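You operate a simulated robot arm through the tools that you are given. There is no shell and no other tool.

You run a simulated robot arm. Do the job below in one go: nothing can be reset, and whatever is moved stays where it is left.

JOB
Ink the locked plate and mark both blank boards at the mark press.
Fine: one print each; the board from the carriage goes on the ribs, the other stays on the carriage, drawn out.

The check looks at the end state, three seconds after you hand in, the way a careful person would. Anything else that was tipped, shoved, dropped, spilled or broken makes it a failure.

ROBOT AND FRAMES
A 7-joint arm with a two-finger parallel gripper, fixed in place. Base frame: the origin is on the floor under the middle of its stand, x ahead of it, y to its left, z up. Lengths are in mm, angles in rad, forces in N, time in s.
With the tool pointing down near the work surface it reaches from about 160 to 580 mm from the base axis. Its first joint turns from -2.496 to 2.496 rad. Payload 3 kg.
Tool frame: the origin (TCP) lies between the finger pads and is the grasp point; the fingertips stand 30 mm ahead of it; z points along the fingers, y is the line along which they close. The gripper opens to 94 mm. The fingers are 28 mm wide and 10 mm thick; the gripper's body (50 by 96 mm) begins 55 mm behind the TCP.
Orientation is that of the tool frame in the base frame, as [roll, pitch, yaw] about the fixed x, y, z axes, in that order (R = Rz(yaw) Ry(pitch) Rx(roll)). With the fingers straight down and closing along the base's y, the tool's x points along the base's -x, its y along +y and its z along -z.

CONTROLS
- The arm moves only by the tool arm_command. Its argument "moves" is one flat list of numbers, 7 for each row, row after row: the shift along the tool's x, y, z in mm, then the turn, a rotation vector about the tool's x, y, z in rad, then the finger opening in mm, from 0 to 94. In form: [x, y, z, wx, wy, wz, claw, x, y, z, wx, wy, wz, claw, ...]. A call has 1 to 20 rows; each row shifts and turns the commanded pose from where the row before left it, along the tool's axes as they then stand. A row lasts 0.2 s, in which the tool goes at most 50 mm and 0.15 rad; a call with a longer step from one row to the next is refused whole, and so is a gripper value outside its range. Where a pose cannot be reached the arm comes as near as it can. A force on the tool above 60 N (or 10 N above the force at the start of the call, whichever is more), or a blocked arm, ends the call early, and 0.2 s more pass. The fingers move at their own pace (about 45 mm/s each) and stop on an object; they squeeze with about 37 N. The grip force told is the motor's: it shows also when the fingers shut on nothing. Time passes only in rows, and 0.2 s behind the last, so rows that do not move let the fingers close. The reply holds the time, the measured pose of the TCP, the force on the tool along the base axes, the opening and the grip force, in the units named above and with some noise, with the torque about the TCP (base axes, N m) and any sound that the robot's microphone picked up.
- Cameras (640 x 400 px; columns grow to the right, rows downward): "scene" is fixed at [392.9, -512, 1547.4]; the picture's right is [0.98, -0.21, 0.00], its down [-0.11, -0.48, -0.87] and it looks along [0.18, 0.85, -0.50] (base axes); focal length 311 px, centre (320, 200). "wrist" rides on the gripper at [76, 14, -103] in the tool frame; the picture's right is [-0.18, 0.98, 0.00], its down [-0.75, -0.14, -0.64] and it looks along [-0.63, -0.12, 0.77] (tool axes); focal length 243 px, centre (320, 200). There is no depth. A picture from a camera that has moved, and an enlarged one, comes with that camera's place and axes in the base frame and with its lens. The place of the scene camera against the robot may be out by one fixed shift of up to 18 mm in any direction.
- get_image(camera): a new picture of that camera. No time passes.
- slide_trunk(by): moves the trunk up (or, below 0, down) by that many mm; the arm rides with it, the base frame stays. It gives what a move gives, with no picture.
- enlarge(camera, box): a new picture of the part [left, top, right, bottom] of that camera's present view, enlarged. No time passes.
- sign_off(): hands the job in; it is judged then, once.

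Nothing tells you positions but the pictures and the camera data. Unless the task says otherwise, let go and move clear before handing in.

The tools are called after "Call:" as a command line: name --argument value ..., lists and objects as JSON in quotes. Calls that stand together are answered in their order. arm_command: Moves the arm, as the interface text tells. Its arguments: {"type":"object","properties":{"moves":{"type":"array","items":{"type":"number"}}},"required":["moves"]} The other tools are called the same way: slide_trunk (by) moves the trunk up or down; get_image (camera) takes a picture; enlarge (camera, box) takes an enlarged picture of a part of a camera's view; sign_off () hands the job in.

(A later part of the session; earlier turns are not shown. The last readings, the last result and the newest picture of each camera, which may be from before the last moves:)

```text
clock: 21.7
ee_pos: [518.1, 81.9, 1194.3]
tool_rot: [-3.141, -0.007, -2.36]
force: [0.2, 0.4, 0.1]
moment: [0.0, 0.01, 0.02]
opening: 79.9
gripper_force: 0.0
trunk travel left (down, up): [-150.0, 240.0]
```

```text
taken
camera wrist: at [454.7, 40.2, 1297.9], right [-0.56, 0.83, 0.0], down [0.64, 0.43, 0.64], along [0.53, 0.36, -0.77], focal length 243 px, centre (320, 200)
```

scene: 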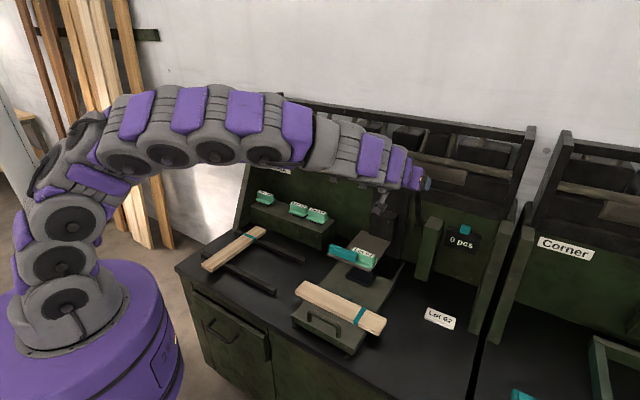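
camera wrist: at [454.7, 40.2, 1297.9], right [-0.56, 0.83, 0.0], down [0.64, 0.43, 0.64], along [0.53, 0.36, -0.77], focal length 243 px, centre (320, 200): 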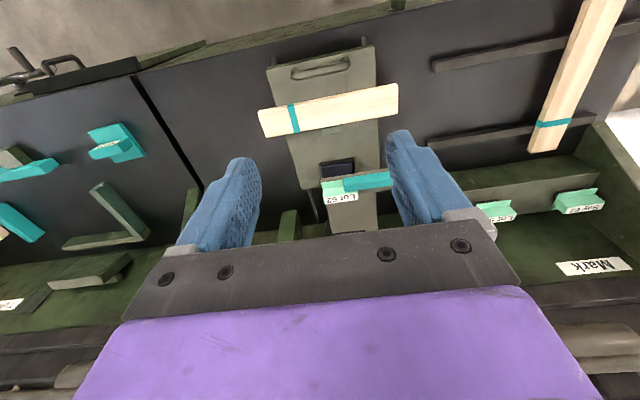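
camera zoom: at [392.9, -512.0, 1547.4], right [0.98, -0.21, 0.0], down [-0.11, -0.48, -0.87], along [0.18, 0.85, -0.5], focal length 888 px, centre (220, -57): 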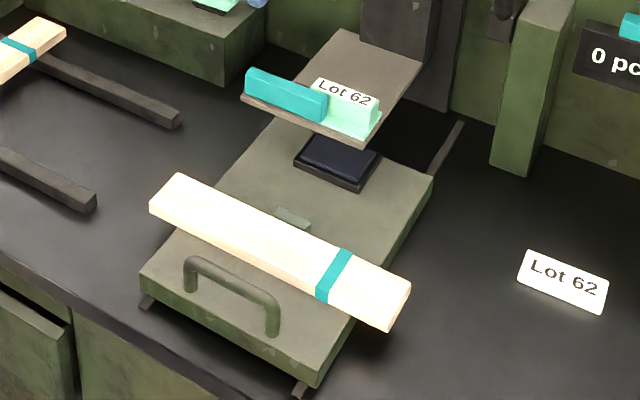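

This is a good overview of the whole bench. I'll zoom in on the carriage and the left side to refine positions.

Call:
enlarge --camera "wrist" --box '[240, 20, 420, 140]'

Call:
enlarge --camera "wrist" --box '[400, 0, 640, 160]'

Call:
enlarge --camera "wrist" --box '[280, 120, 420, 240]'

```text
3.33 times, centred on (330, 80) of wrist
camera zoom: at [454.7, 40.2, 1297.9], right [-0.56, 0.83, 0.0], down [0.64, 0.43, 0.64], along [0.53, 0.36, -0.77], focal length 809 px, centre (287, 600)
```

zoom: 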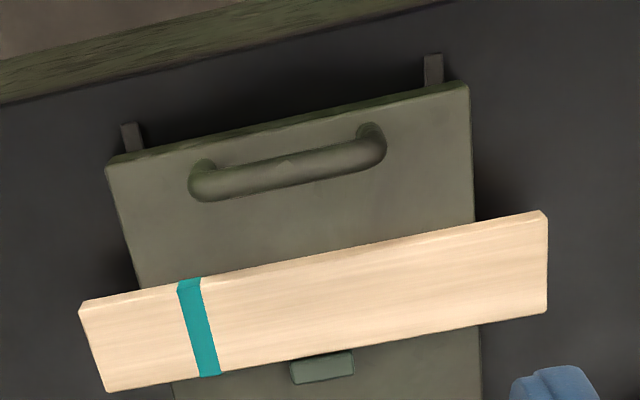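

```text
2.50 times, centred on (520, 80) of wrist
camera zoom: at [454.7, 40.2, 1297.9], right [-0.56, 0.83, 0.0], down [0.64, 0.43, 0.64], along [0.53, 0.36, -0.77], focal length 606 px, centre (-180, 500)
```

zoom: 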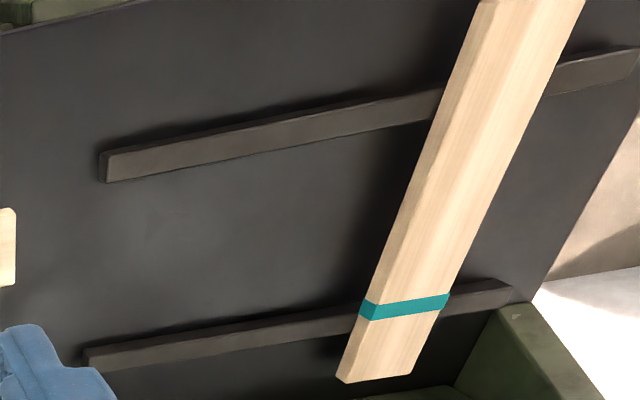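

```text
3.33 times, centred on (350, 180) of wrist
camera zoom: at [454.7, 40.2, 1297.9], right [-0.56, 0.83, 0.0], down [0.64, 0.43, 0.64], along [0.53, 0.36, -0.77], focal length 809 px, centre (220, 267)
```

zoom: 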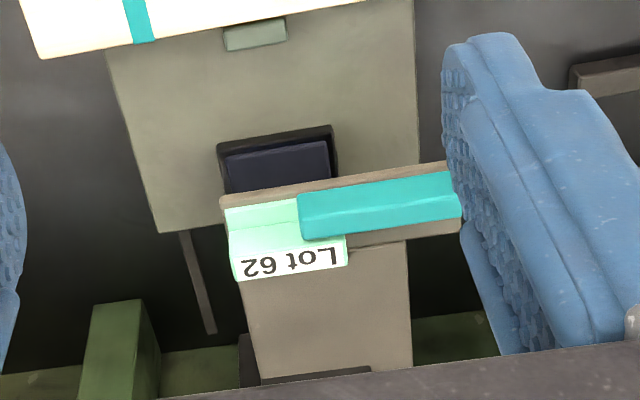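

The carriage has not moved. I put the handle bar at about (539, 99, 797). I'll turn the wrist 90° so the fingers straddle the bar, then descend above it.

Call:
arm_command --moves '[0, 0, 0, 0, 0.007, 0.1428, 60, 0, 0, 0, 0, 0, 0.1428, 60, 0, 0, 0, 0, 0, 0.1428, 60, 0, 0, 0, 0, 0, 0.1428, 60, 0, 0, 0, 0, 0, 0.1428, 60, 0, 0, 0, 0, 0, 0.1428, 60, 0, 0, 0, 0, 0, 0.1428, 60, 0, 0, 0, 0, 0, 0.1428, 60, 0, 0, 0, 0, 0, 0.1428, 60, 0, 0, 0, 0, 0, 0.1428, 60, 0, 0, 0, 0, 0, 0.1428, 60, 0, 4.5, 41.7, 0, 0, 0, 60, 0, 4.5, 41.7, 0, 0, 0, 60, 0, 4.5, 41.7, 0, 0, 0, 60, 0, 4.5, 41.7, 0, 0, 0, 60, 0, 4.5, 41.7, 0, 0, 0, 60, 0, 4.5, 41.7, 0, 0, 0, 60]'

Call:
get_image --camera "wrist"

Call:
get_image --camera "scene"

```text
clock: 25.3
ee_pos: [536.6, 95.6, 944.6]
tool_rot: [-3.132, 0.001, 2.351]
force: [-0.1, -0.1, -0.3]
moment: [0.0, 0.0, -0.01]
opening: 60.0
gripper_force: 0.0
trunk travel left (down, up): [-150.0, 240.0]
```

```text
taken
camera wrist: at [492.9, 161.4, 1047.7], right [0.83, 0.56, -0.01], down [0.43, -0.63, 0.64], along [0.35, -0.54, -0.77], focal length 243 px, centre (320, 200)
```

wrist: 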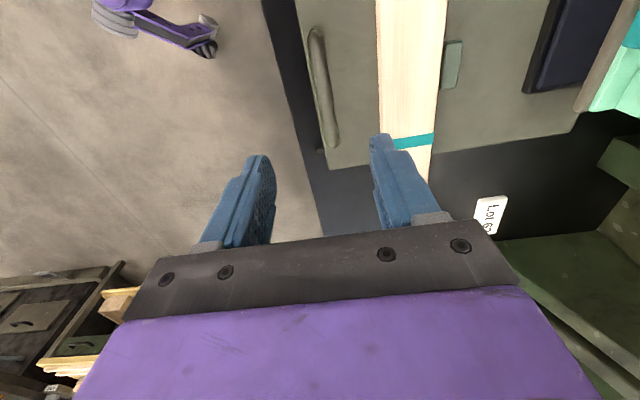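

```text
taken
```

scene: 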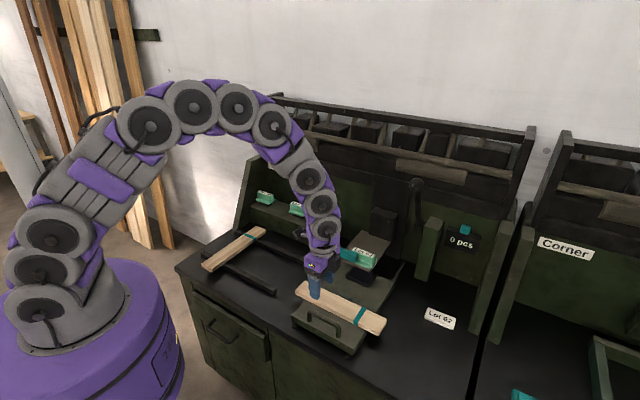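

Call:
enlarge --camera "wrist" --box '[260, 0, 480, 160]'

```text
2.50 times, centred on (370, 80) of wrist
camera zoom: at [492.9, 161.4, 1047.7], right [0.83, 0.56, -0.01], down [0.43, -0.63, 0.64], along [0.35, -0.54, -0.77], focal length 606 px, centre (195, 500)
```

zoom: 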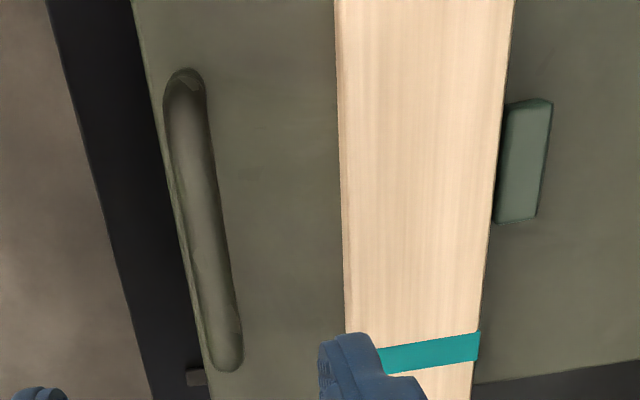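

The bar is at e_b of about 451 in both views. I'll descend so the fingers straddle it and close.

Call:
arm_command --moves '[0, 4.3, 40, -0.0096, 0, 0, 60, 0, 0, 40, 0, 0, 0, 60, 0, 0, 35, 0, 0, 0, 60, 0, 0, 24, 0, 0, 0, 60]'

Call:
get_image --camera "wrist"

Call:
enlarge --camera "scene" --box '[280, 220, 430, 360]'

```text
clock: 26.3
ee_pos: [536.3, 98.0, 806.8]
tool_rot: [3.141, 0.001, 2.352]
force: [0.1, 0.3, 0.4]
moment: [0.0, -0.03, 0.01]
opening: 59.8
gripper_force: 0.0
trunk travel left (down, up): [-150.0, 240.0]
```

```text
taken
camera wrist: at [493.5, 163.8, 908.2], right [0.83, 0.56, 0.0], down [0.43, -0.63, 0.64], along [0.36, -0.53, -0.77], focal length 243 px, centre (320, 200)
```

wrist: 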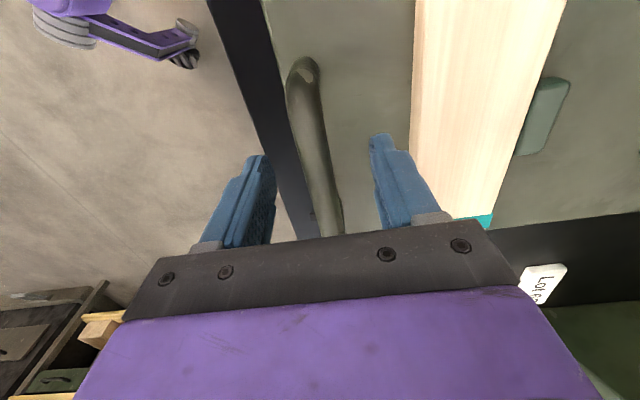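

```text
2.86 times, centred on (355, 290) of scene
camera zoom: at [392.9, -512.0, 1547.4], right [0.98, -0.21, 0.0], down [-0.11, -0.48, -0.87], along [0.18, 0.85, -0.5], focal length 888 px, centre (220, -57)
```

zoom: 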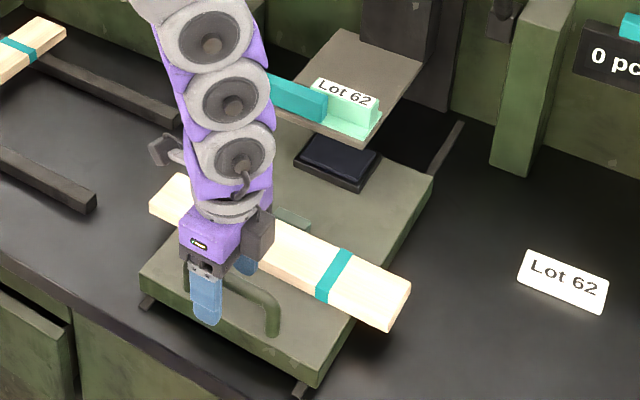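

Call:
arm_command --moves '[0, 0, 0, 0, 0, 0, 0, 0, 0, 0, 0, 0, 0, 0, 0, 0, 0, 0, 0, 0, 0, 0, 0, 0, 0, 0, 0, 0]'

Call:
get_image --camera "wrist"

```text
clock: 27.3
ee_pos: [538.3, 98.3, 806.3]
tool_rot: [3.141, 0.002, 2.353]
force: [3.3, 1.6, 13.4]
moment: [-0.13, -0.12, 0.56]
opening: 15.9
gripper_force: 40.2
trunk travel left (down, up): [-150.0, 240.0]
```

```text
taken
camera wrist: at [493.5, 163.9, 909.5], right [0.83, 0.56, 0.0], down [0.43, -0.63, 0.64], along [0.36, -0.53, -0.77], focal length 243 px, centre (320, 200)
```

wrist: 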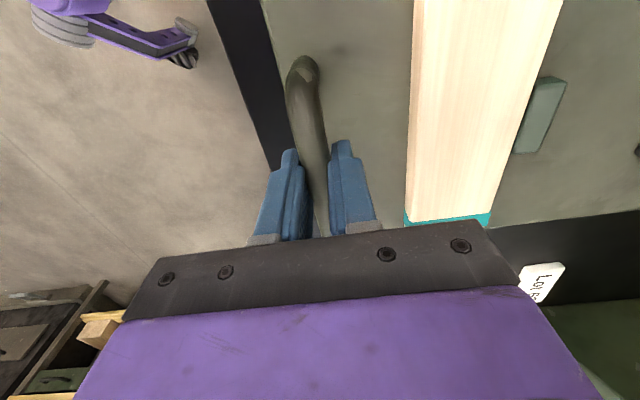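

The handle is gripped with 15.9 mm opening. I'll push the carriage in slowly and tilt the tool outward for reach.

Call:
arm_command --moves '[0, 15, 0, -0.06, 0, 0, 0, 0, 14.97, 0.9, -0.06, 0, 0, 0, 0, 14.89, 1.8, -0.06, 0, 0, 0, 0, 14.76, 2.69, -0.06, 0, 0, 0, 0, 14.57, 3.57, -0.06, 0, 0, 0]'

Call:
enlarge --camera "scene" --box '[280, 200, 460, 360]'

Call:
get_image --camera "wrist"

```text
clock: 28.5
ee_pos: [592.8, 152.7, 805.9]
tool_rot: [2.837, 0.004, 2.35]
force: [0.7, -0.9, 30.4]
moment: [0.68, 0.75, 1.23]
opening: 16.0
gripper_force: 44.8
trunk travel left (down, up): [-150.0, 240.0]
```

```text
2.50 times, centred on (370, 280) of scene
camera zoom: at [392.9, -512.0, 1547.4], right [0.98, -0.21, 0.0], down [-0.11, -0.48, -0.87], along [0.18, 0.85, -0.5], focal length 777 px, centre (195, 0)
```

zoom: 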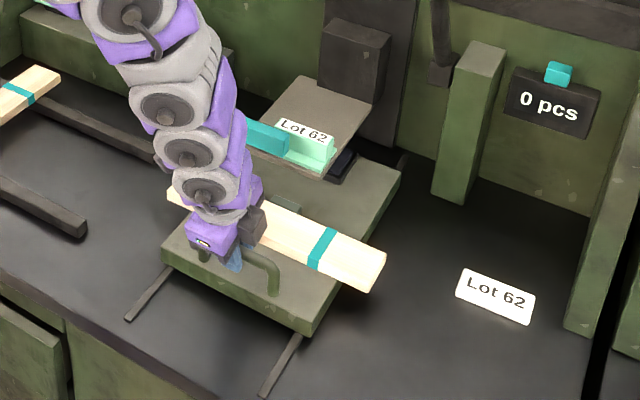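

```text
taken
camera wrist: at [526.1, 196.8, 908.8], right [0.8, 0.53, 0.29], down [0.3, -0.76, 0.57], along [0.53, -0.37, -0.77], focal length 243 px, centre (320, 200)
```

wrist: 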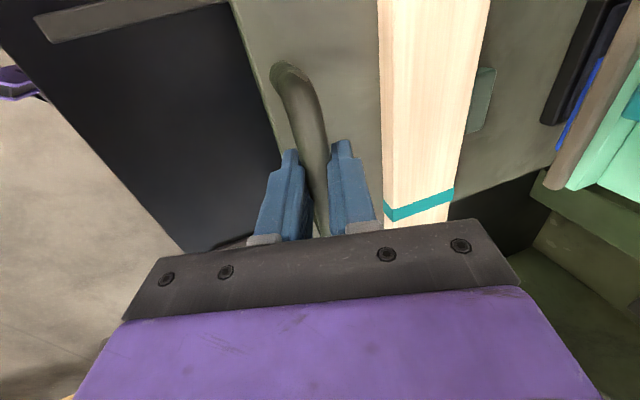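

The carriage has moved in about 77 mm. A blue face is visible under the plate, which looks like ink, so I'll zoom in to confirm before continuing.

Call:
enlarge --camera "wrist" --box '[500, 0, 640, 200]'

```text
2.00 times, centred on (570, 100) of wrist
camera zoom: at [526.1, 196.8, 908.8], right [0.8, 0.53, 0.29], down [0.3, -0.76, 0.57], along [0.53, -0.37, -0.77], focal length 485 px, centre (-180, 400)
```

zoom: 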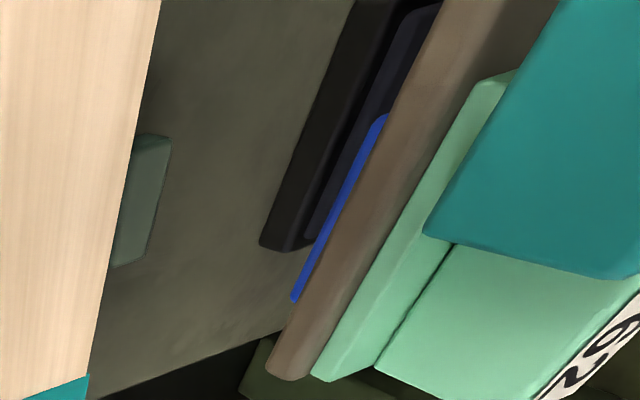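

The plate's printing face is inked blue. I'll raise the tool 3 mm to relieve the downward pressure and keep pushing.

Call:
arm_command --moves '[0, 15.2, 1.5, -0.06, 0, 0, 0, 0, 14.04, 5.28, -0.06, 0, 0, 0, 0, 13.7, 6.12, -0.06, 0, 0, 0, 0, 13.31, 6.93, -0.06, 0, 0, 0]'

Call:
enlarge --camera "scene" --box '[280, 200, 460, 360]'

Call:
get_image --camera "wrist"

```text
clock: 29.5
ee_pos: [633.7, 194.8, 805.4]
tool_rot: [2.604, 0.0, 2.349]
force: [1.3, -3.7, -6.1]
moment: [-0.82, -0.64, 0.22]
opening: 15.6
gripper_force: 45.6
trunk travel left (down, up): [-150.0, 240.0]
```

```text
2.50 times, centred on (370, 280) of scene
camera zoom: at [392.9, -512.0, 1547.4], right [0.98, -0.21, 0.0], down [-0.11, -0.48, -0.87], along [0.18, 0.85, -0.5], focal length 777 px, centre (195, 0)
```

zoom: 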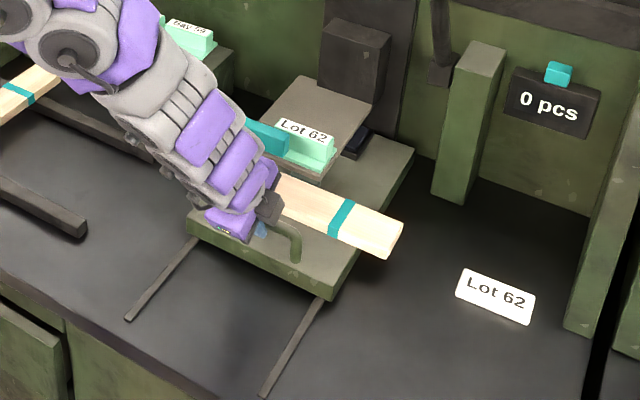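

```text
taken
camera wrist: at [551.9, 222.6, 901.9], right [0.73, 0.46, 0.5], down [0.21, -0.85, 0.48], along [0.65, -0.24, -0.72], focal length 243 px, centre (320, 200)
```

wrist: 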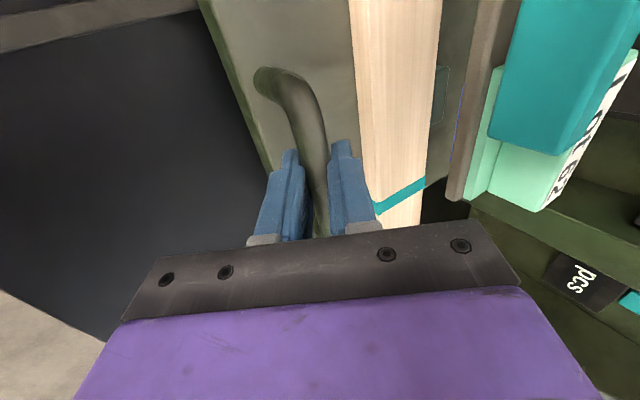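

Call:
arm_command --moves '[0, 10.29, 6.17, 0, 0, 0, 0, 0, 6, 3.6, 0, 0, 0, 0]'

Call:
enlarge --camera "scene" --box '[280, 200, 460, 360]'

Call:
get_image --camera "wrist"

```text
clock: 30.1
ee_pos: [648.1, 208.3, 807.4]
tool_rot: [2.604, -0.001, 2.35]
force: [-3.3, -6.4, -27.4]
moment: [-0.88, -0.62, 0.14]
opening: 15.9
gripper_force: 45.3
trunk travel left (down, up): [-150.0, 240.0]
```

```text
2.50 times, centred on (370, 280) of scene
camera zoom: at [392.9, -512.0, 1547.4], right [0.98, -0.21, 0.0], down [-0.11, -0.48, -0.87], along [0.18, 0.85, -0.5], focal length 777 px, centre (195, 0)
```

zoom: 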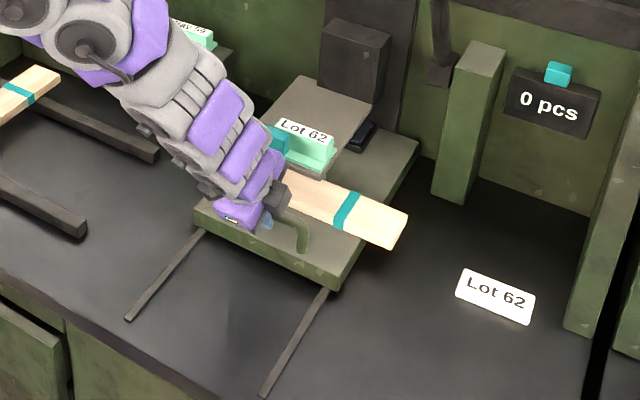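

```text
taken
camera wrist: at [565.0, 235.3, 902.2], right [0.73, 0.46, 0.5], down [0.21, -0.85, 0.48], along [0.65, -0.24, -0.72], focal length 243 px, centre (320, 200)
```

wrist: 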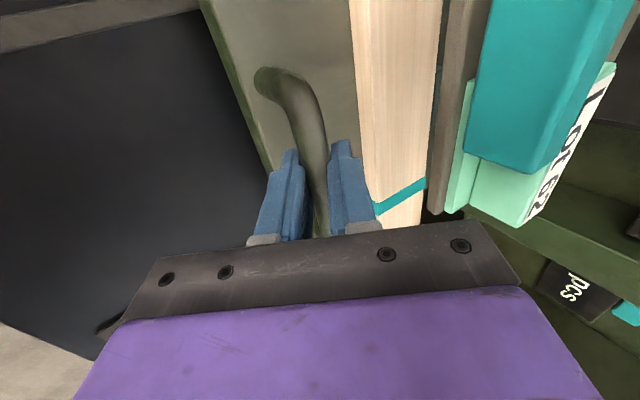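

Call:
arm_command --moves '[0, 4.1, 4.8, 0, 0, 0, 0, 0, 5.1, 3.1, 0, 0, 0, 0]'

Call:
enlarge --camera "scene" --box '[280, 200, 460, 360]'

```text
clock: 30.6
ee_pos: [646.8, 209.4, 806.3]
tool_rot: [2.606, -0.005, 2.351]
force: [-14.5, -23.3, 5.8]
moment: [0.13, 0.52, 1.67]
opening: 15.8
gripper_force: 45.4
trunk travel left (down, up): [-150.0, 240.0]
stopped in row 2: the force on the tool passed its limit at 66 N (the readings are from after the stop); the commanded pose is now the measured one
```

```text
2.50 times, centred on (370, 280) of scene
camera zoom: at [392.9, -512.0, 1547.4], right [0.98, -0.21, 0.0], down [-0.11, -0.48, -0.87], along [0.18, 0.85, -0.5], focal length 777 px, centre (195, 0)
```

zoom: 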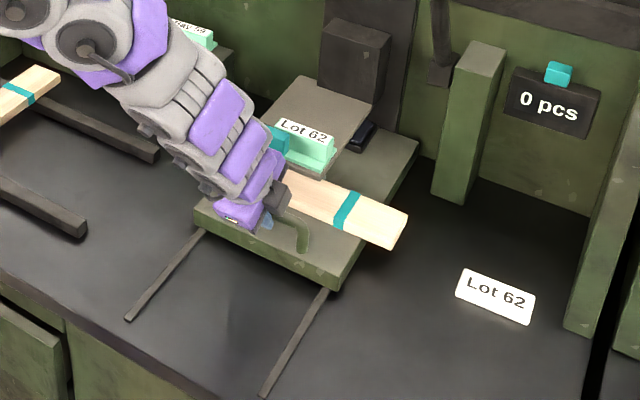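

The carriage hit its inner stop. I'll open slightly, back the gripper off the handle along its axis, and turn it for the lever.

Call:
arm_command --moves '[0, 0, 0, 0, 0, 0, 38, 0, 0, 0, 0, 0, 0, 38, 0, 0, -15, 0, 0, 0, 38, 0, 0, -33, 0, 0, 0, 38, 0, 0, -33, 0, 0, 0, 60, 0, 0, -33, 0, 0, 0, 80, 0, 0, -33, 0, 0, 0, 80, 0, 0, -33, 0, 0, 0, 80]'

Call:
get_image --camera "wrist"

Call:
get_image --camera "scene"

```text
clock: 32.4
ee_pos: [582.9, 146.8, 960.2]
tool_rot: [2.606, -0.003, 2.351]
force: [0.0, 0.4, -0.4]
moment: [0.01, -0.02, 0.02]
opening: 80.0
gripper_force: 0.1
trunk travel left (down, up): [-150.0, 240.0]
```

```text
taken
camera wrist: at [500.6, 173.0, 1056.4], right [0.73, 0.46, 0.5], down [0.21, -0.85, 0.48], along [0.65, -0.24, -0.72], focal length 243 px, centre (320, 200)
```

wrist: 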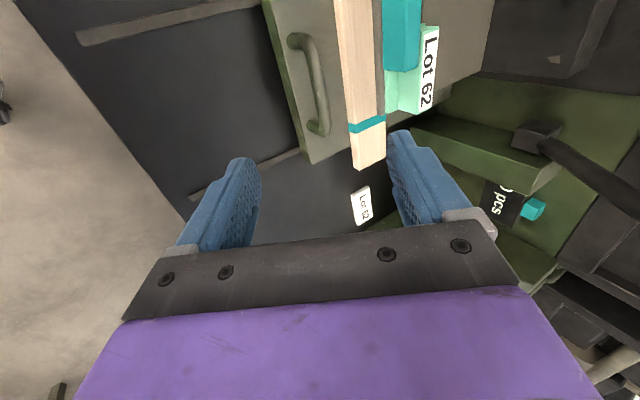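

```text
taken
```

scene: 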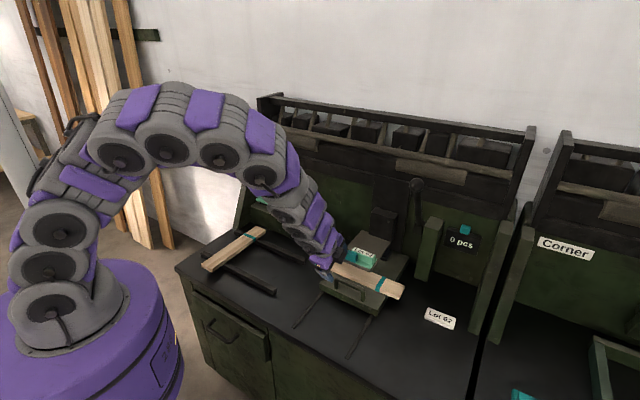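

The carriage is fully in with the board under the plate. I'll turn the tool back to the lever orientation.

Call:
arm_command --moves '[0, 0, -20, 0, 0, -0.1428, 80, 0, 0, -20, 0, 0, -0.1428, 80, 0, 0, 0, 0, 0, -0.1428, 80, 0, 0, 0, 0, 0, -0.1428, 80, 0, 0, 0, 0, 0, -0.1428, 80, 0, 0, 0, 0, 0, -0.1428, 80, 0, 0, 0, 0, 0, -0.1428, 80, 0, 0, 0, 0, 0, -0.1428, 80, 0, 0, 0, 0, 0, -0.1428, 80, 0, 0, 0, 0, 0, -0.1428, 80, 0, 0, 0, 0, 0, -0.1428, 80, 0, 0, 0, 0, -0.128, 0, 80, 0, 0, 0, 0, -0.128, 0, 80, 0, 0, 0, 0, -0.128, 0, 80, 0, 0, 0, 0, -0.128, 0, 80]'

```text
clock: 35.6
ee_pos: [569.1, 133.5, 994.6]
tool_rot: [3.135, 1.049, -2.366]
force: [0.1, 0.2, 0.3]
moment: [-0.03, -0.01, -0.01]
opening: 80.2
gripper_force: 0.1
trunk travel left (down, up): [-150.0, 240.0]
```

Call:
arm_command --moves '[-36.5, -18.5, 8.1, 0, 0, 0, 80, -36.5, -18.5, 8.1, 0, 0, 0, 80, -36.5, -18.5, 8.1, 0, 0, 0, 80, -36.5, -18.5, 8.1, 0, 0, 0, 80, -36.5, -18.5, 8.1, 0, 0, 0, 80, -36.5, -18.5, 8.1, 0, 0, 0, 80, -36.5, -18.5, 8.1, -0.0038, 0, -0.006, 80]'

Call:
get_image --camera "wrist"

Call:
enlarge --camera "scene" --box '[280, 200, 460, 340]'

```text
clock: 37.2
ee_pos: [789.8, 166.7, 1188.5]
tool_rot: [3.142, 1.044, -2.352]
force: [0.4, 0.1, -0.5]
moment: [0.02, -0.04, 0.01]
opening: 79.9
gripper_force: 0.0
trunk travel left (down, up): [-150.0, 240.0]
```

```text
taken
camera wrist: at [689.5, 87.7, 1173.8], right [-0.63, 0.76, 0.16], down [-0.02, -0.23, 0.97], along [0.77, 0.61, 0.16], focal length 243 px, centre (320, 200)
```

wrist: 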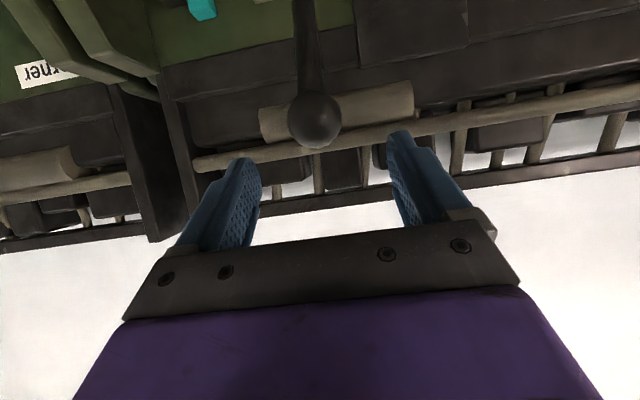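

```text
2.86 times, centred on (370, 270) of scene
camera zoom: at [392.9, -512.0, 1547.4], right [0.98, -0.21, 0.0], down [-0.11, -0.48, -0.87], along [0.18, 0.85, -0.5], focal length 888 px, centre (177, 0)
```

zoom: 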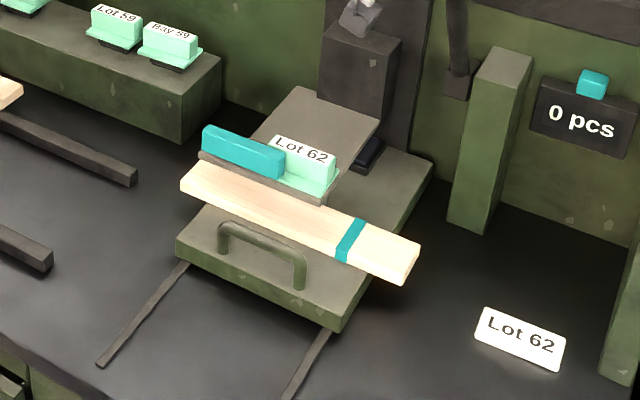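

The board is under the plate and the counter reads 0. I'll grip the lever ball again.

Call:
arm_command --moves '[1, -0.5, 28, 0, 0, 0, 80, 1, -0.5, 28, 0, 0, 0, 80, 0.9, -0.5, 27.8, 0, 0, 0, 80, 0, 0, 0, 0, 0, 0, 0, 0, 0, 0, 0, 0, 0, 0, 0, 0, 0, 0, 0, 0, 0]'

Call:
get_image --camera "wrist"

```text
clock: 38.6
ee_pos: [840.6, 214.2, 1141.2]
tool_rot: [3.139, 1.046, -2.358]
force: [6.8, -4.5, -0.5]
moment: [0.26, -0.33, 0.14]
opening: 43.3
gripper_force: 31.6
trunk travel left (down, up): [-150.0, 240.0]
```

```text
taken
camera wrist: at [739.5, 135.0, 1128.1], right [-0.63, 0.76, 0.16], down [-0.03, -0.23, 0.97], along [0.78, 0.61, 0.16], focal length 243 px, centre (320, 200)
```

wrist: 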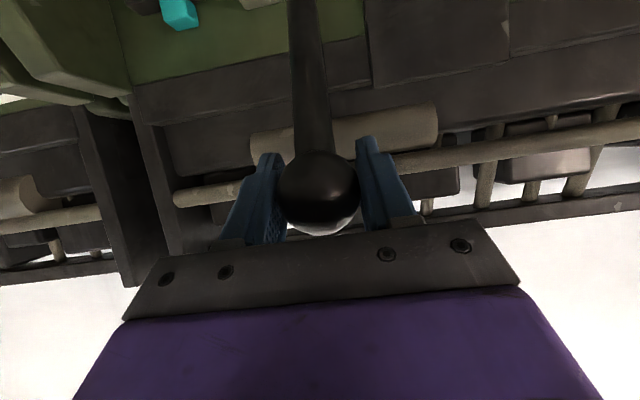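

I'll pull the lever along the same arc, first most of the way.

Call:
arm_command --moves '[13.1, 0, -6.65, 0, 0, 0, 0, 13.43, 0, -5.95, 0, 0, 0, 0, 13.72, 0, -5.24, 0, 0, 0, 0, 13.98, 0, -4.51, 0, 0, 0, 0, 14.19, 0, -3.78, 0, 0, 0, 0, 14.37, 0, -3.03, 0, 0, 0, 0, 14.51, 0, -2.27, 0, 0, 0, 0, 14.61, 0, -1.51, 0, 0, 0, 0, 14.67, 0, -0.74, 0, 0, 0, 0, 14.69, 0, 0, 0, 0, 0, 0, 14.67, 0, 0.79, 0, 0, 0, 0, 14.61, 0, 1.56, 0, 0, 0, 0]'

Call:
enlarge --camera "scene" --box '[280, 200, 460, 340]'

```text
clock: 41.2
ee_pos: [760.1, 132.5, 1010.2]
tool_rot: [3.139, 1.05, -2.352]
force: [10.9, -3.1, 3.1]
moment: [0.86, -0.67, 0.25]
opening: 41.6
gripper_force: 45.0
trunk travel left (down, up): [-150.0, 240.0]
```

```text
2.86 times, centred on (370, 270) of scene
camera zoom: at [392.9, -512.0, 1547.4], right [0.98, -0.21, 0.0], down [-0.11, -0.48, -0.87], along [0.18, 0.85, -0.5], focal length 888 px, centre (177, 0)
```

zoom: 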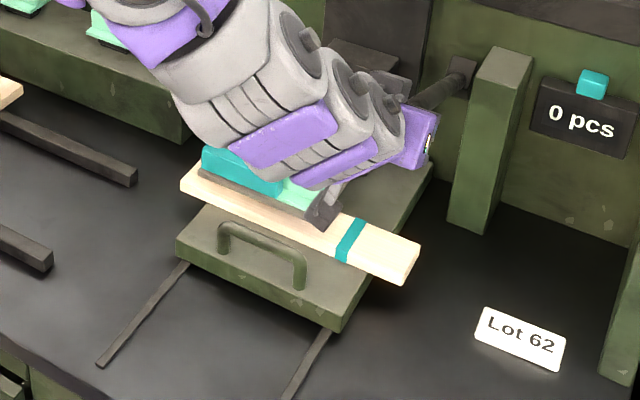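

Call:
arm_command --moves '[14.5, 0, 2.32, 0, 0, 0, 0, 14.36, 0, 3.08, 0, 0, 0, 0, 14.18, 0, 3.83, 0, 0, 0, 0]'

Call:
enlarge --camera "scene" --box '[280, 200, 460, 340]'

```text
clock: 42.0
ee_pos: [750.7, 125.2, 968.1]
tool_rot: [3.141, 1.047, -2.354]
force: [18.3, -2.5, 4.0]
moment: [0.79, -0.54, 0.18]
opening: 41.7
gripper_force: 45.5
trunk travel left (down, up): [-150.0, 240.0]
```

```text
2.86 times, centred on (370, 270) of scene
camera zoom: at [392.9, -512.0, 1547.4], right [0.98, -0.21, 0.0], down [-0.11, -0.48, -0.87], along [0.18, 0.85, -0.5], focal length 888 px, centre (177, 0)
```

zoom: 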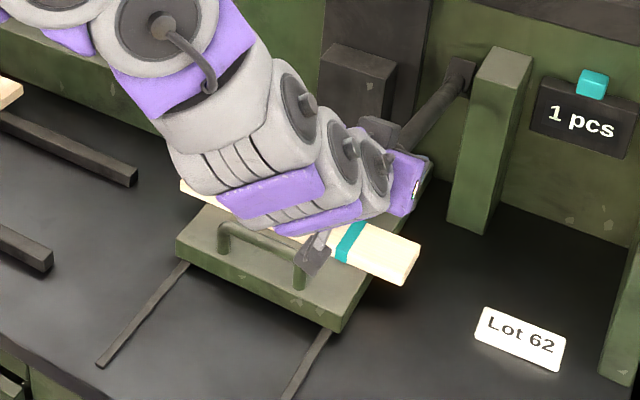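

The counter shows 1 pcs, so the print registered. I'll stop pressing and raise the lever straight back so there's no second print.

Call:
arm_command --moves '[-19.39, 0, -5.03, 0, 0, 0, 0, -19.7, 0, -3.64, 0, 0, 0, 0, -19.91, 0, -2.22, 0, 0, 0, 0, -20.01, 0, -0.8, 0, 0, 0, 0, -20.02, 0, 0.63, 0, 0, 0, 0, -19.92, 0, 2.06, 0, 0, 0, 0, -19.73, 0, 3.48, 0, 0, 0, 0, -19.43, 0, 4.88, 0, 0, 0, 0, -19.03, 0, 6.26, 0, 0, 0, 0, -18.53, 0, 7.6, 0, 0, 0, 0, -17.94, 0, 8.91, 0, 0, 0, 0]'

Call:
get_image --camera "wrist"

Call:
enlarge --camera "scene" --box '[280, 200, 460, 340]'

```text
clock: 44.4
ee_pos: [837.5, 211.7, 1141.1]
tool_rot: [3.139, 1.046, -2.359]
force: [-9.0, -13.9, -8.7]
moment: [0.3, -0.75, -0.35]
opening: 41.7
gripper_force: 44.6
trunk travel left (down, up): [-150.0, 240.0]
```

```text
taken
camera wrist: at [738.0, 133.1, 1127.5], right [-0.63, 0.76, 0.16], down [-0.02, -0.23, 0.97], along [0.78, 0.61, 0.16], focal length 243 px, centre (320, 200)
```

wrist: 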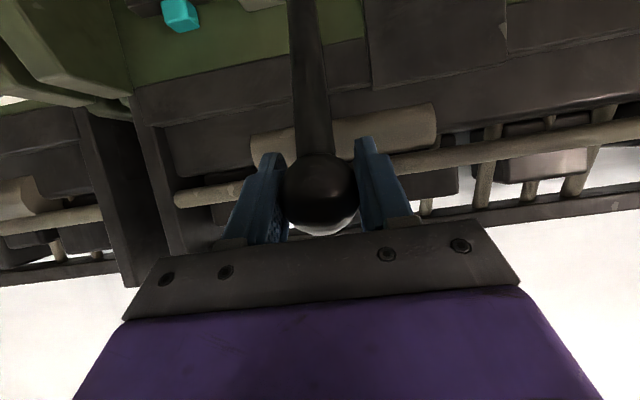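

```text
2.86 times, centred on (370, 270) of scene
camera zoom: at [392.9, -512.0, 1547.4], right [0.98, -0.21, 0.0], down [-0.11, -0.48, -0.87], along [0.18, 0.85, -0.5], focal length 888 px, centre (177, 0)
```

zoom: 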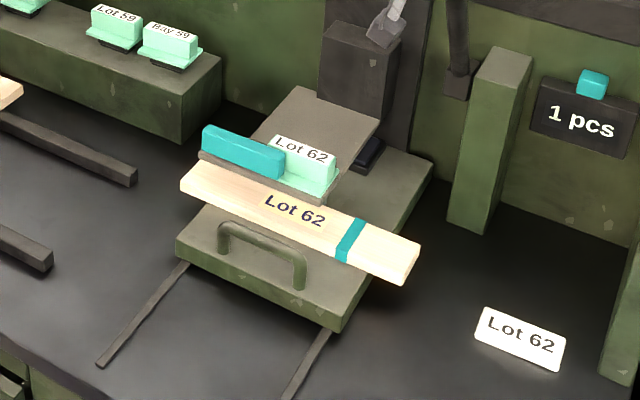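

"Lot 62" is printed cleanly on board A. I'll release the lever, withdraw, and go back to the handle to draw the carriage out.

Call:
arm_command --moves '[0, 0, 0, 0, 0, 0, 80, 0, 0, 0, 0, 0, 0, 80, 0, 0, 0, 0, 0, 0, 80, 0, 0, -30, 0, 0, 0, 80, 0, 0, -40, 0, 0, 0, 80, 0, 0, -40, 0, 0, 0, 80, 35.7, 19, -4.4, 0, 0, 0, 80, 35.7, 19, -4.4, 0, 0, 0, 80, 35.7, 19, -4.4, 0, 0, 0, 80, 35.7, 19, -4.4, 0, 0, 0, 80, 35.7, 19, -4.4, 0, 0, 0, 80, 35.7, 19, -4.4, 0, 0, 0, 80, 35.7, 19, -4.4, 0, 0, 0, 80, 0, 0, 0, 0, 0.1275, 0, 80, 0, 0, 0, 0, 0.1275, 0, 80, 0, 0, 0, 0, 0.1275, 0, 80, 0, 0, 0, 0, 0.1275, 0, 80]'

Call:
get_image --camera "scene"

```text
clock: 48.0
ee_pos: [569.8, 135.2, 995.3]
tool_rot: [-3.138, 0.533, -2.352]
force: [-0.4, 0.2, 0.3]
moment: [-0.01, 0.0, 0.02]
opening: 80.2
gripper_force: 0.0
trunk travel left (down, up): [-150.0, 240.0]
```

```text
taken
```

scene: 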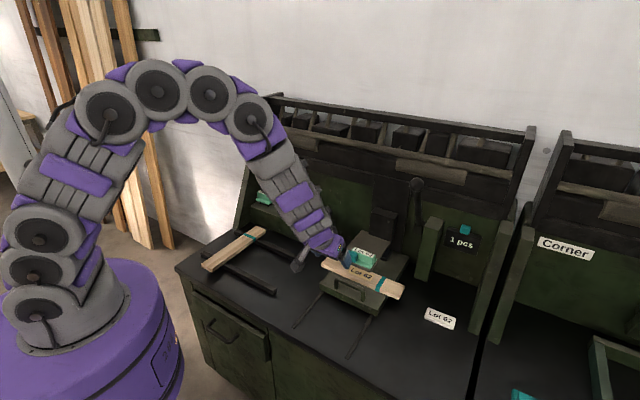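

Call:
arm_command --moves '[0, 0, 0, 0, 0, 0.1428, 60, 0, 0, 0, 0, 0, 0.1428, 60, 0, 0, 0, 0, 0, 0.1428, 60, 0, 0, 0, 0, 0, 0.1428, 60, 0, 0, 0, 0, 0, 0.1428, 60, 0, 0, 0, 0, 0, 0.1428, 60, 0, 0, 0, 0, 0, 0.1428, 60, 0, 0, 0, 0, 0, 0.1428, 60, 0, 0, 0, 0, 0, 0.1428, 40, 0, 0, 0, 0, 0, 0.1428, 40, 0, 0, 0, 0, 0, 0.1428, 40, -0.5, -1, 35, 0, 0, 0, 40, -0.5, -1, 35, 0, 0, 0, 40, -0.5, -1, 35, 0, 0, 0, 40, -0.5, -1, 35, 0, 0, 0, 40]'

Call:
get_image --camera "wrist"

Call:
get_image --camera "scene"

```text
clock: 51.2
ee_pos: [619.2, 180.8, 872.9]
tool_rot: [2.604, 0.001, 2.358]
force: [-0.2, -0.6, 0.6]
moment: [0.03, 0.01, 0.03]
opening: 39.9
gripper_force: 0.0
trunk travel left (down, up): [-150.0, 240.0]
```

```text
taken
camera wrist: at [536.9, 206.9, 968.9], right [0.73, 0.47, 0.5], down [0.22, -0.85, 0.48], along [0.65, -0.24, -0.72], focal length 243 px, centre (320, 200)
```

wrist: 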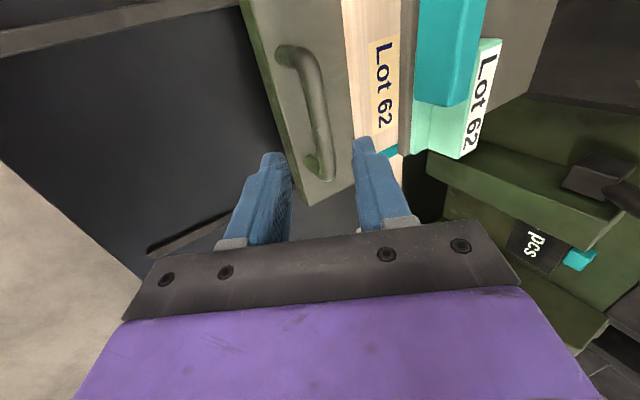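

```text
taken
```

scene: 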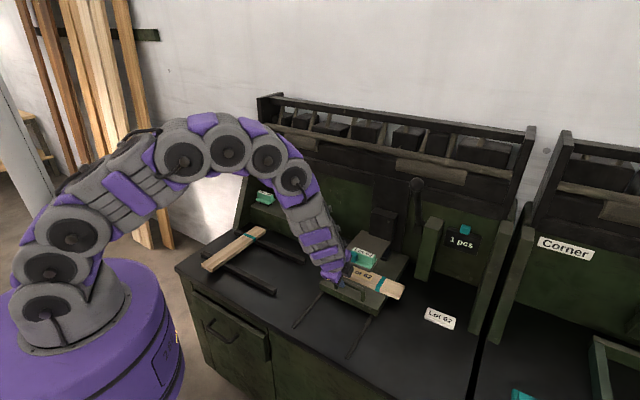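

I'm lined up on the handle axis. I'll go in the last 77 mm and close on the bar.

Call:
arm_command --moves '[0.3, 0, 28, 0, 0, 0, 40, 0.3, 0, 28, 0, 0, 0, 40, 0, 0, 20, 0, 0, 0, 40, 0, 0, 0, 0, 0, 0, 0, 0, 0, 0, 0, 0, 0, 0, 0, 0, 0, 0, 0, 0, 0]'

Call:
get_image --camera "wrist"

```text
clock: 52.6
ee_pos: [646.0, 208.2, 806.8]
tool_rot: [2.608, 0.001, 2.357]
force: [-7.0, -1.7, -4.0]
moment: [0.09, 0.17, -0.14]
opening: 15.9
gripper_force: 41.9
trunk travel left (down, up): [-150.0, 240.0]
```

```text
taken
camera wrist: at [562.9, 235.5, 903.8], right [0.73, 0.47, 0.5], down [0.22, -0.85, 0.48], along [0.65, -0.24, -0.72], focal length 243 px, centre (320, 200)
```

wrist: 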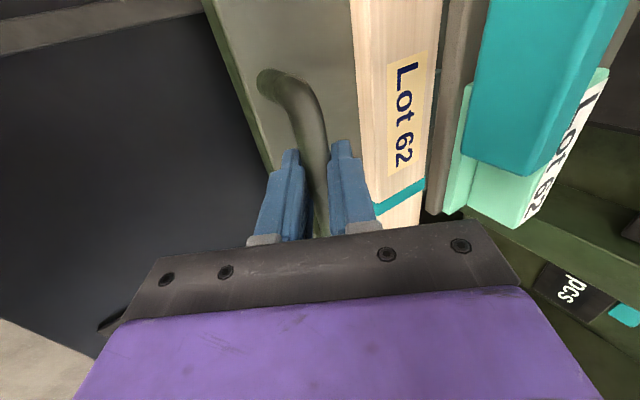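

Call:
arm_command --moves '[0, -12.91, -7.63, 0.0534, 0, 0, 0, 0, -13.3, -6.93, 0.0534, 0, 0, 0, 0, -13.65, -6.21, 0.0534, 0, 0, 0, 0, -13.96, -5.48, 0.0534, 0, 0, 0, 0, -14.24, -4.72, 0.0534, 0, 0, 0]'

Call:
enlarge --camera "scene" --box '[280, 200, 460, 360]'

```text
clock: 53.7
ee_pos: [594.3, 159.0, 805.8]
tool_rot: [2.815, 0.008, 2.353]
force: [-0.2, -1.7, 29.7]
moment: [1.13, 1.06, 0.79]
opening: 15.6
gripper_force: 45.1
out of reach, approached as far as the arm can: row 4, 5
trunk travel left (down, up): [-150.0, 240.0]
stopped in row 5: the force on the tool passed its limit at 72 N (the readings are from after the stop); the commanded pose is now the measured one
```

```text
2.50 times, centred on (370, 280) of scene
camera zoom: at [392.9, -512.0, 1547.4], right [0.98, -0.21, 0.0], down [-0.11, -0.48, -0.87], along [0.18, 0.85, -0.5], focal length 777 px, centre (195, 0)
```

zoom: 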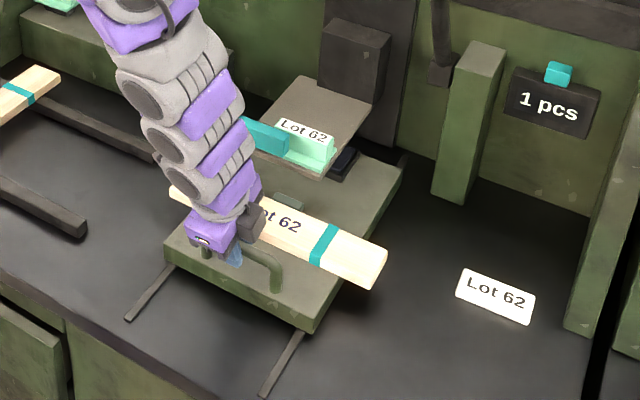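

The arm ran short of reach while untilting and strained the handle a little. I'll keep the tilt, relieve 3 mm upward, and pull straight back.

Call:
arm_command --moves '[0, -13.24, -7.66, 0, 0, 0, 0, 0, -14.2, -4.82, 0, 0, 0, 0, 0, -14.2, -4.82, 0, 0, 0, 0]'

Call:
enlarge --camera "scene" --box '[280, 200, 460, 360]'

```text
clock: 54.5
ee_pos: [562.4, 127.8, 807.5]
tool_rot: [2.823, 0.01, 2.351]
force: [4.2, -7.6, 4.6]
moment: [0.06, 0.29, -0.09]
opening: 15.7
gripper_force: 45.5
trunk travel left (down, up): [-150.0, 240.0]
```

```text
2.50 times, centred on (370, 280) of scene
camera zoom: at [392.9, -512.0, 1547.4], right [0.98, -0.21, 0.0], down [-0.11, -0.48, -0.87], along [0.18, 0.85, -0.5], focal length 777 px, centre (195, 0)
```

zoom: 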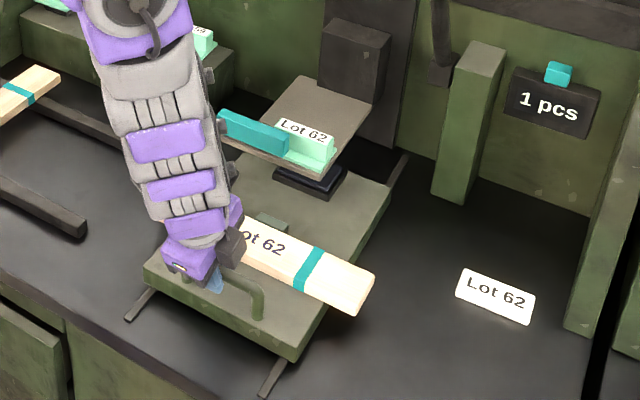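

Call:
arm_command --moves '[0, -12.03, -4.08, 0.109, 0, 0, 0, 0, -12.4, -2.75, 0.109, 0, 0, 0, 0, -12.62, -1.38, 0.1, 0, 0, 0, 0, -5, 0, 0, 0, 0, 0]'

Call:
get_image --camera "wrist"

Call:
enlarge --camera "scene" --box '[280, 220, 430, 360]'

```text
clock: 55.0
ee_pos: [554.9, 124.9, 806.5]
tool_rot: [2.899, 0.021, 2.345]
force: [5.0, -9.4, -5.7]
moment: [-0.32, -0.11, 0.57]
opening: 15.5
gripper_force: 45.3
out of reach, approached as far as the arm can: row 1, 2
trunk travel left (down, up): [-150.0, 240.0]
stopped in row 2: the force on the tool passed its limit at 127 N (the readings are from after the stop); the commanded pose is now the measured one
```

```text
taken
camera wrist: at [491.8, 173.6, 908.6], right [0.81, 0.54, 0.24], down [0.31, -0.73, 0.61], along [0.5, -0.41, -0.76], focal length 243 px, centre (320, 200)
```

wrist: 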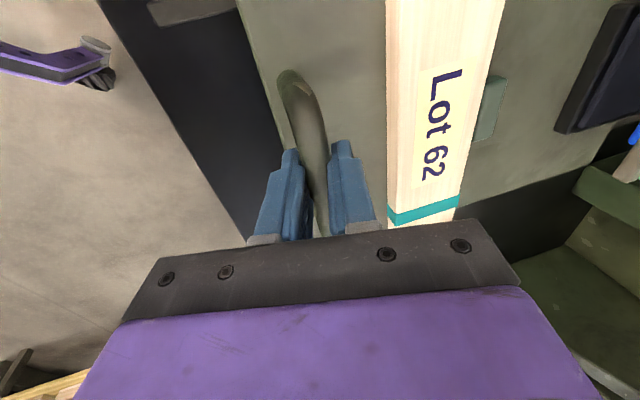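

```text
2.86 times, centred on (355, 290) of scene
camera zoom: at [392.9, -512.0, 1547.4], right [0.98, -0.21, 0.0], down [-0.11, -0.48, -0.87], along [0.18, 0.85, -0.5], focal length 888 px, centre (220, -57)
```

zoom: 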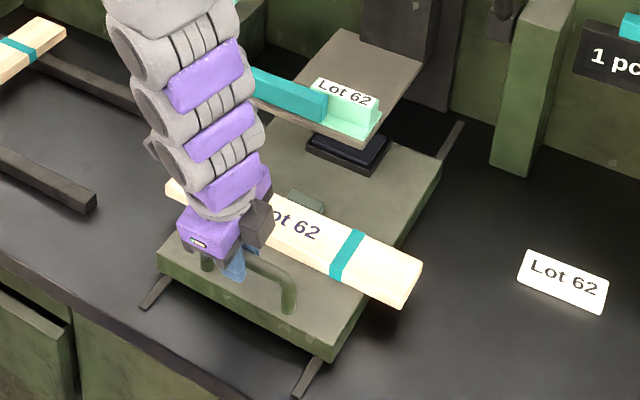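

The arm's joint configuration limits untilting here. I'll leave the tilt as is and pull straight back in small steps.

Call:
arm_command --moves '[0, -7.8, -1.93, 0, 0, 0, 0, 0, -7.8, -1.93, 0, 0, 0, 0]'

```text
clock: 55.6
ee_pos: [543.5, 114.4, 806.7]
tool_rot: [2.902, 0.021, 2.345]
force: [9.4, -8.2, -6.7]
moment: [-1.05, -1.06, 0.12]
opening: 15.9
gripper_force: 44.7
trunk travel left (down, up): [-150.0, 240.0]
```

Call:
arm_command --moves '[0, -7.8, -1.93, 0, 0, 0, 0, 0, -6.8, -1.7, 0, 0, 0, 0, 0, -4, -1, 0, 0, 0, 0]'

Call:
get_image --camera "scene"

Call:
enlarge --camera "scene" --box '[280, 220, 430, 360]'

```text
clock: 56.4
ee_pos: [532.2, 100.7, 806.0]
tool_rot: [2.898, 0.022, 2.348]
force: [19.1, -6.8, -19.4]
moment: [0.57, 0.48, 0.62]
opening: 15.7
gripper_force: 44.7
trunk travel left (down, up): [-150.0, 240.0]
```

```text
taken
```

scene: 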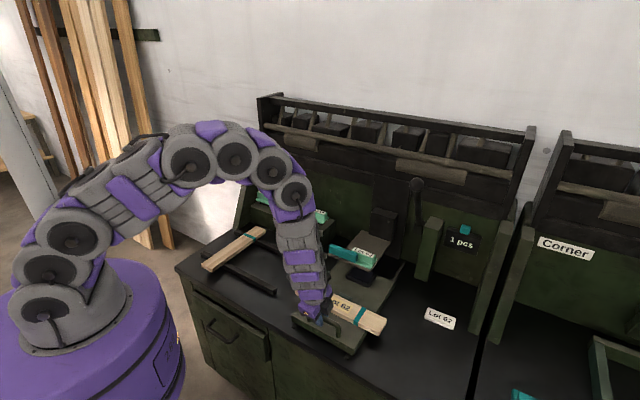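

```text
2.86 times, centred on (355, 290) of scene
camera zoom: at [392.9, -512.0, 1547.4], right [0.98, -0.21, 0.0], down [-0.11, -0.48, -0.87], along [0.18, 0.85, -0.5], focal length 888 px, centre (220, -57)
```

zoom: 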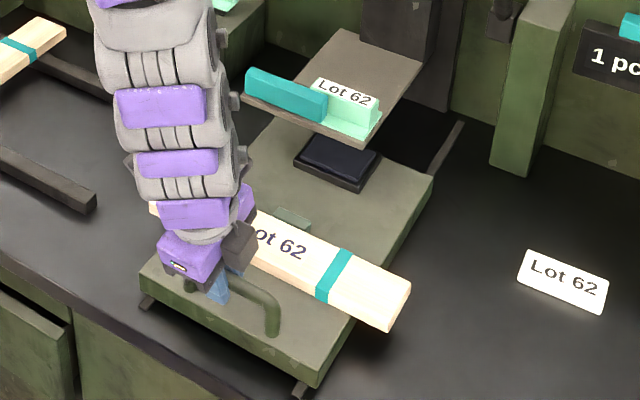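

Call:
arm_command --moves '[0, -4, -1, 0, 0, 0, 0, 0, 0, 0, 0, 0, 0, 0]'

Call:
enlarge --camera "scene" --box '[280, 220, 430, 360]'

```text
clock: 57.0
ee_pos: [532.4, 100.9, 807.2]
tool_rot: [2.896, 0.023, 2.347]
force: [47.0, 13.8, -20.9]
moment: [0.29, -0.09, 0.21]
opening: 15.9
gripper_force: 45.3
trunk travel left (down, up): [-150.0, 240.0]
```

```text
2.86 times, centred on (355, 290) of scene
camera zoom: at [392.9, -512.0, 1547.4], right [0.98, -0.21, 0.0], down [-0.11, -0.48, -0.87], along [0.18, 0.85, -0.5], focal length 888 px, centre (220, -57)
```

zoom: 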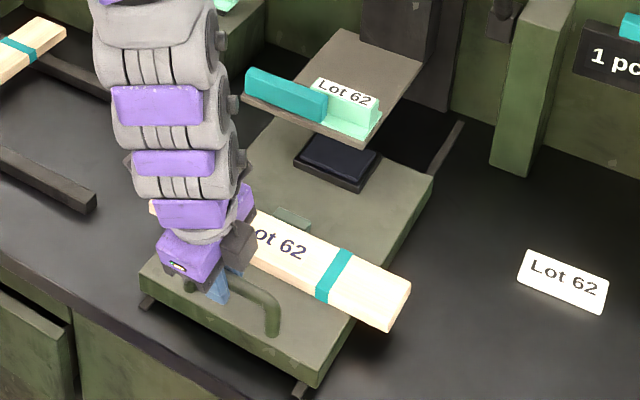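

The carriage is at its outer stop and fully drawn out. I'll release the handle, back off and rise to straighten up.

Call:
arm_command --moves '[0, 0, 0, 0, 0, 0, 40, 0, 0, 0, 0, 0, 0, 40, 0, 0, -20, 0, 0, 0, 40, 0, 0, -35, 0, 0, 0, 60, 0, 0, -40, 0, 0, 0, 80, 0, 0, -40, 0, 0, 0, 80, 0, 0, -40, 0, 0, 0, 80, 0, 0, -40, 0.06, 0, 0, 80, 0, 0, -40, 0.06, 0, 0, 80, 0, 0, 0, 0.06, 0, 0, 80, 0, 0, 0, 0.06, 0, 0, 80]'

Call:
get_image --camera "scene"

Call:
get_image --camera "wrist"

```text
clock: 59.4
ee_pos: [478.2, 62.0, 1053.8]
tool_rot: [-3.141, 0.023, 2.347]
force: [0.0, -0.1, -0.4]
moment: [0.0, 0.01, -0.01]
opening: 80.1
gripper_force: 0.0
trunk travel left (down, up): [-150.0, 240.0]
```

```text
taken
```

scene: 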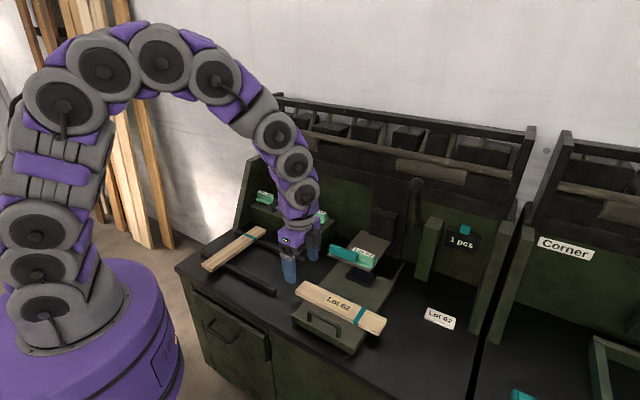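

```text
taken
camera wrist: at [433.4, 129.8, 1155.3], right [0.83, 0.56, 0.0], down [0.42, -0.63, 0.66], along [0.37, -0.55, -0.75], focal length 243 px, centre (320, 200)
```

wrist: 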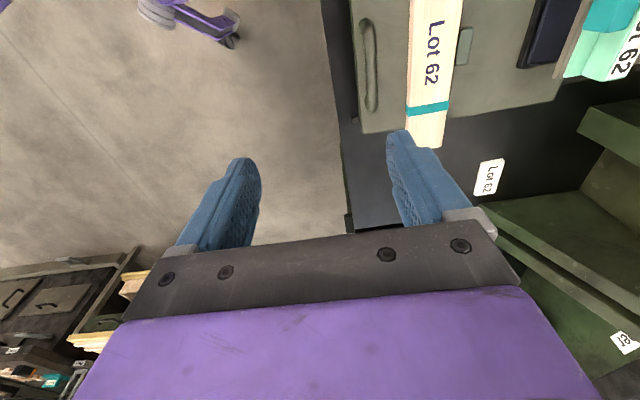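

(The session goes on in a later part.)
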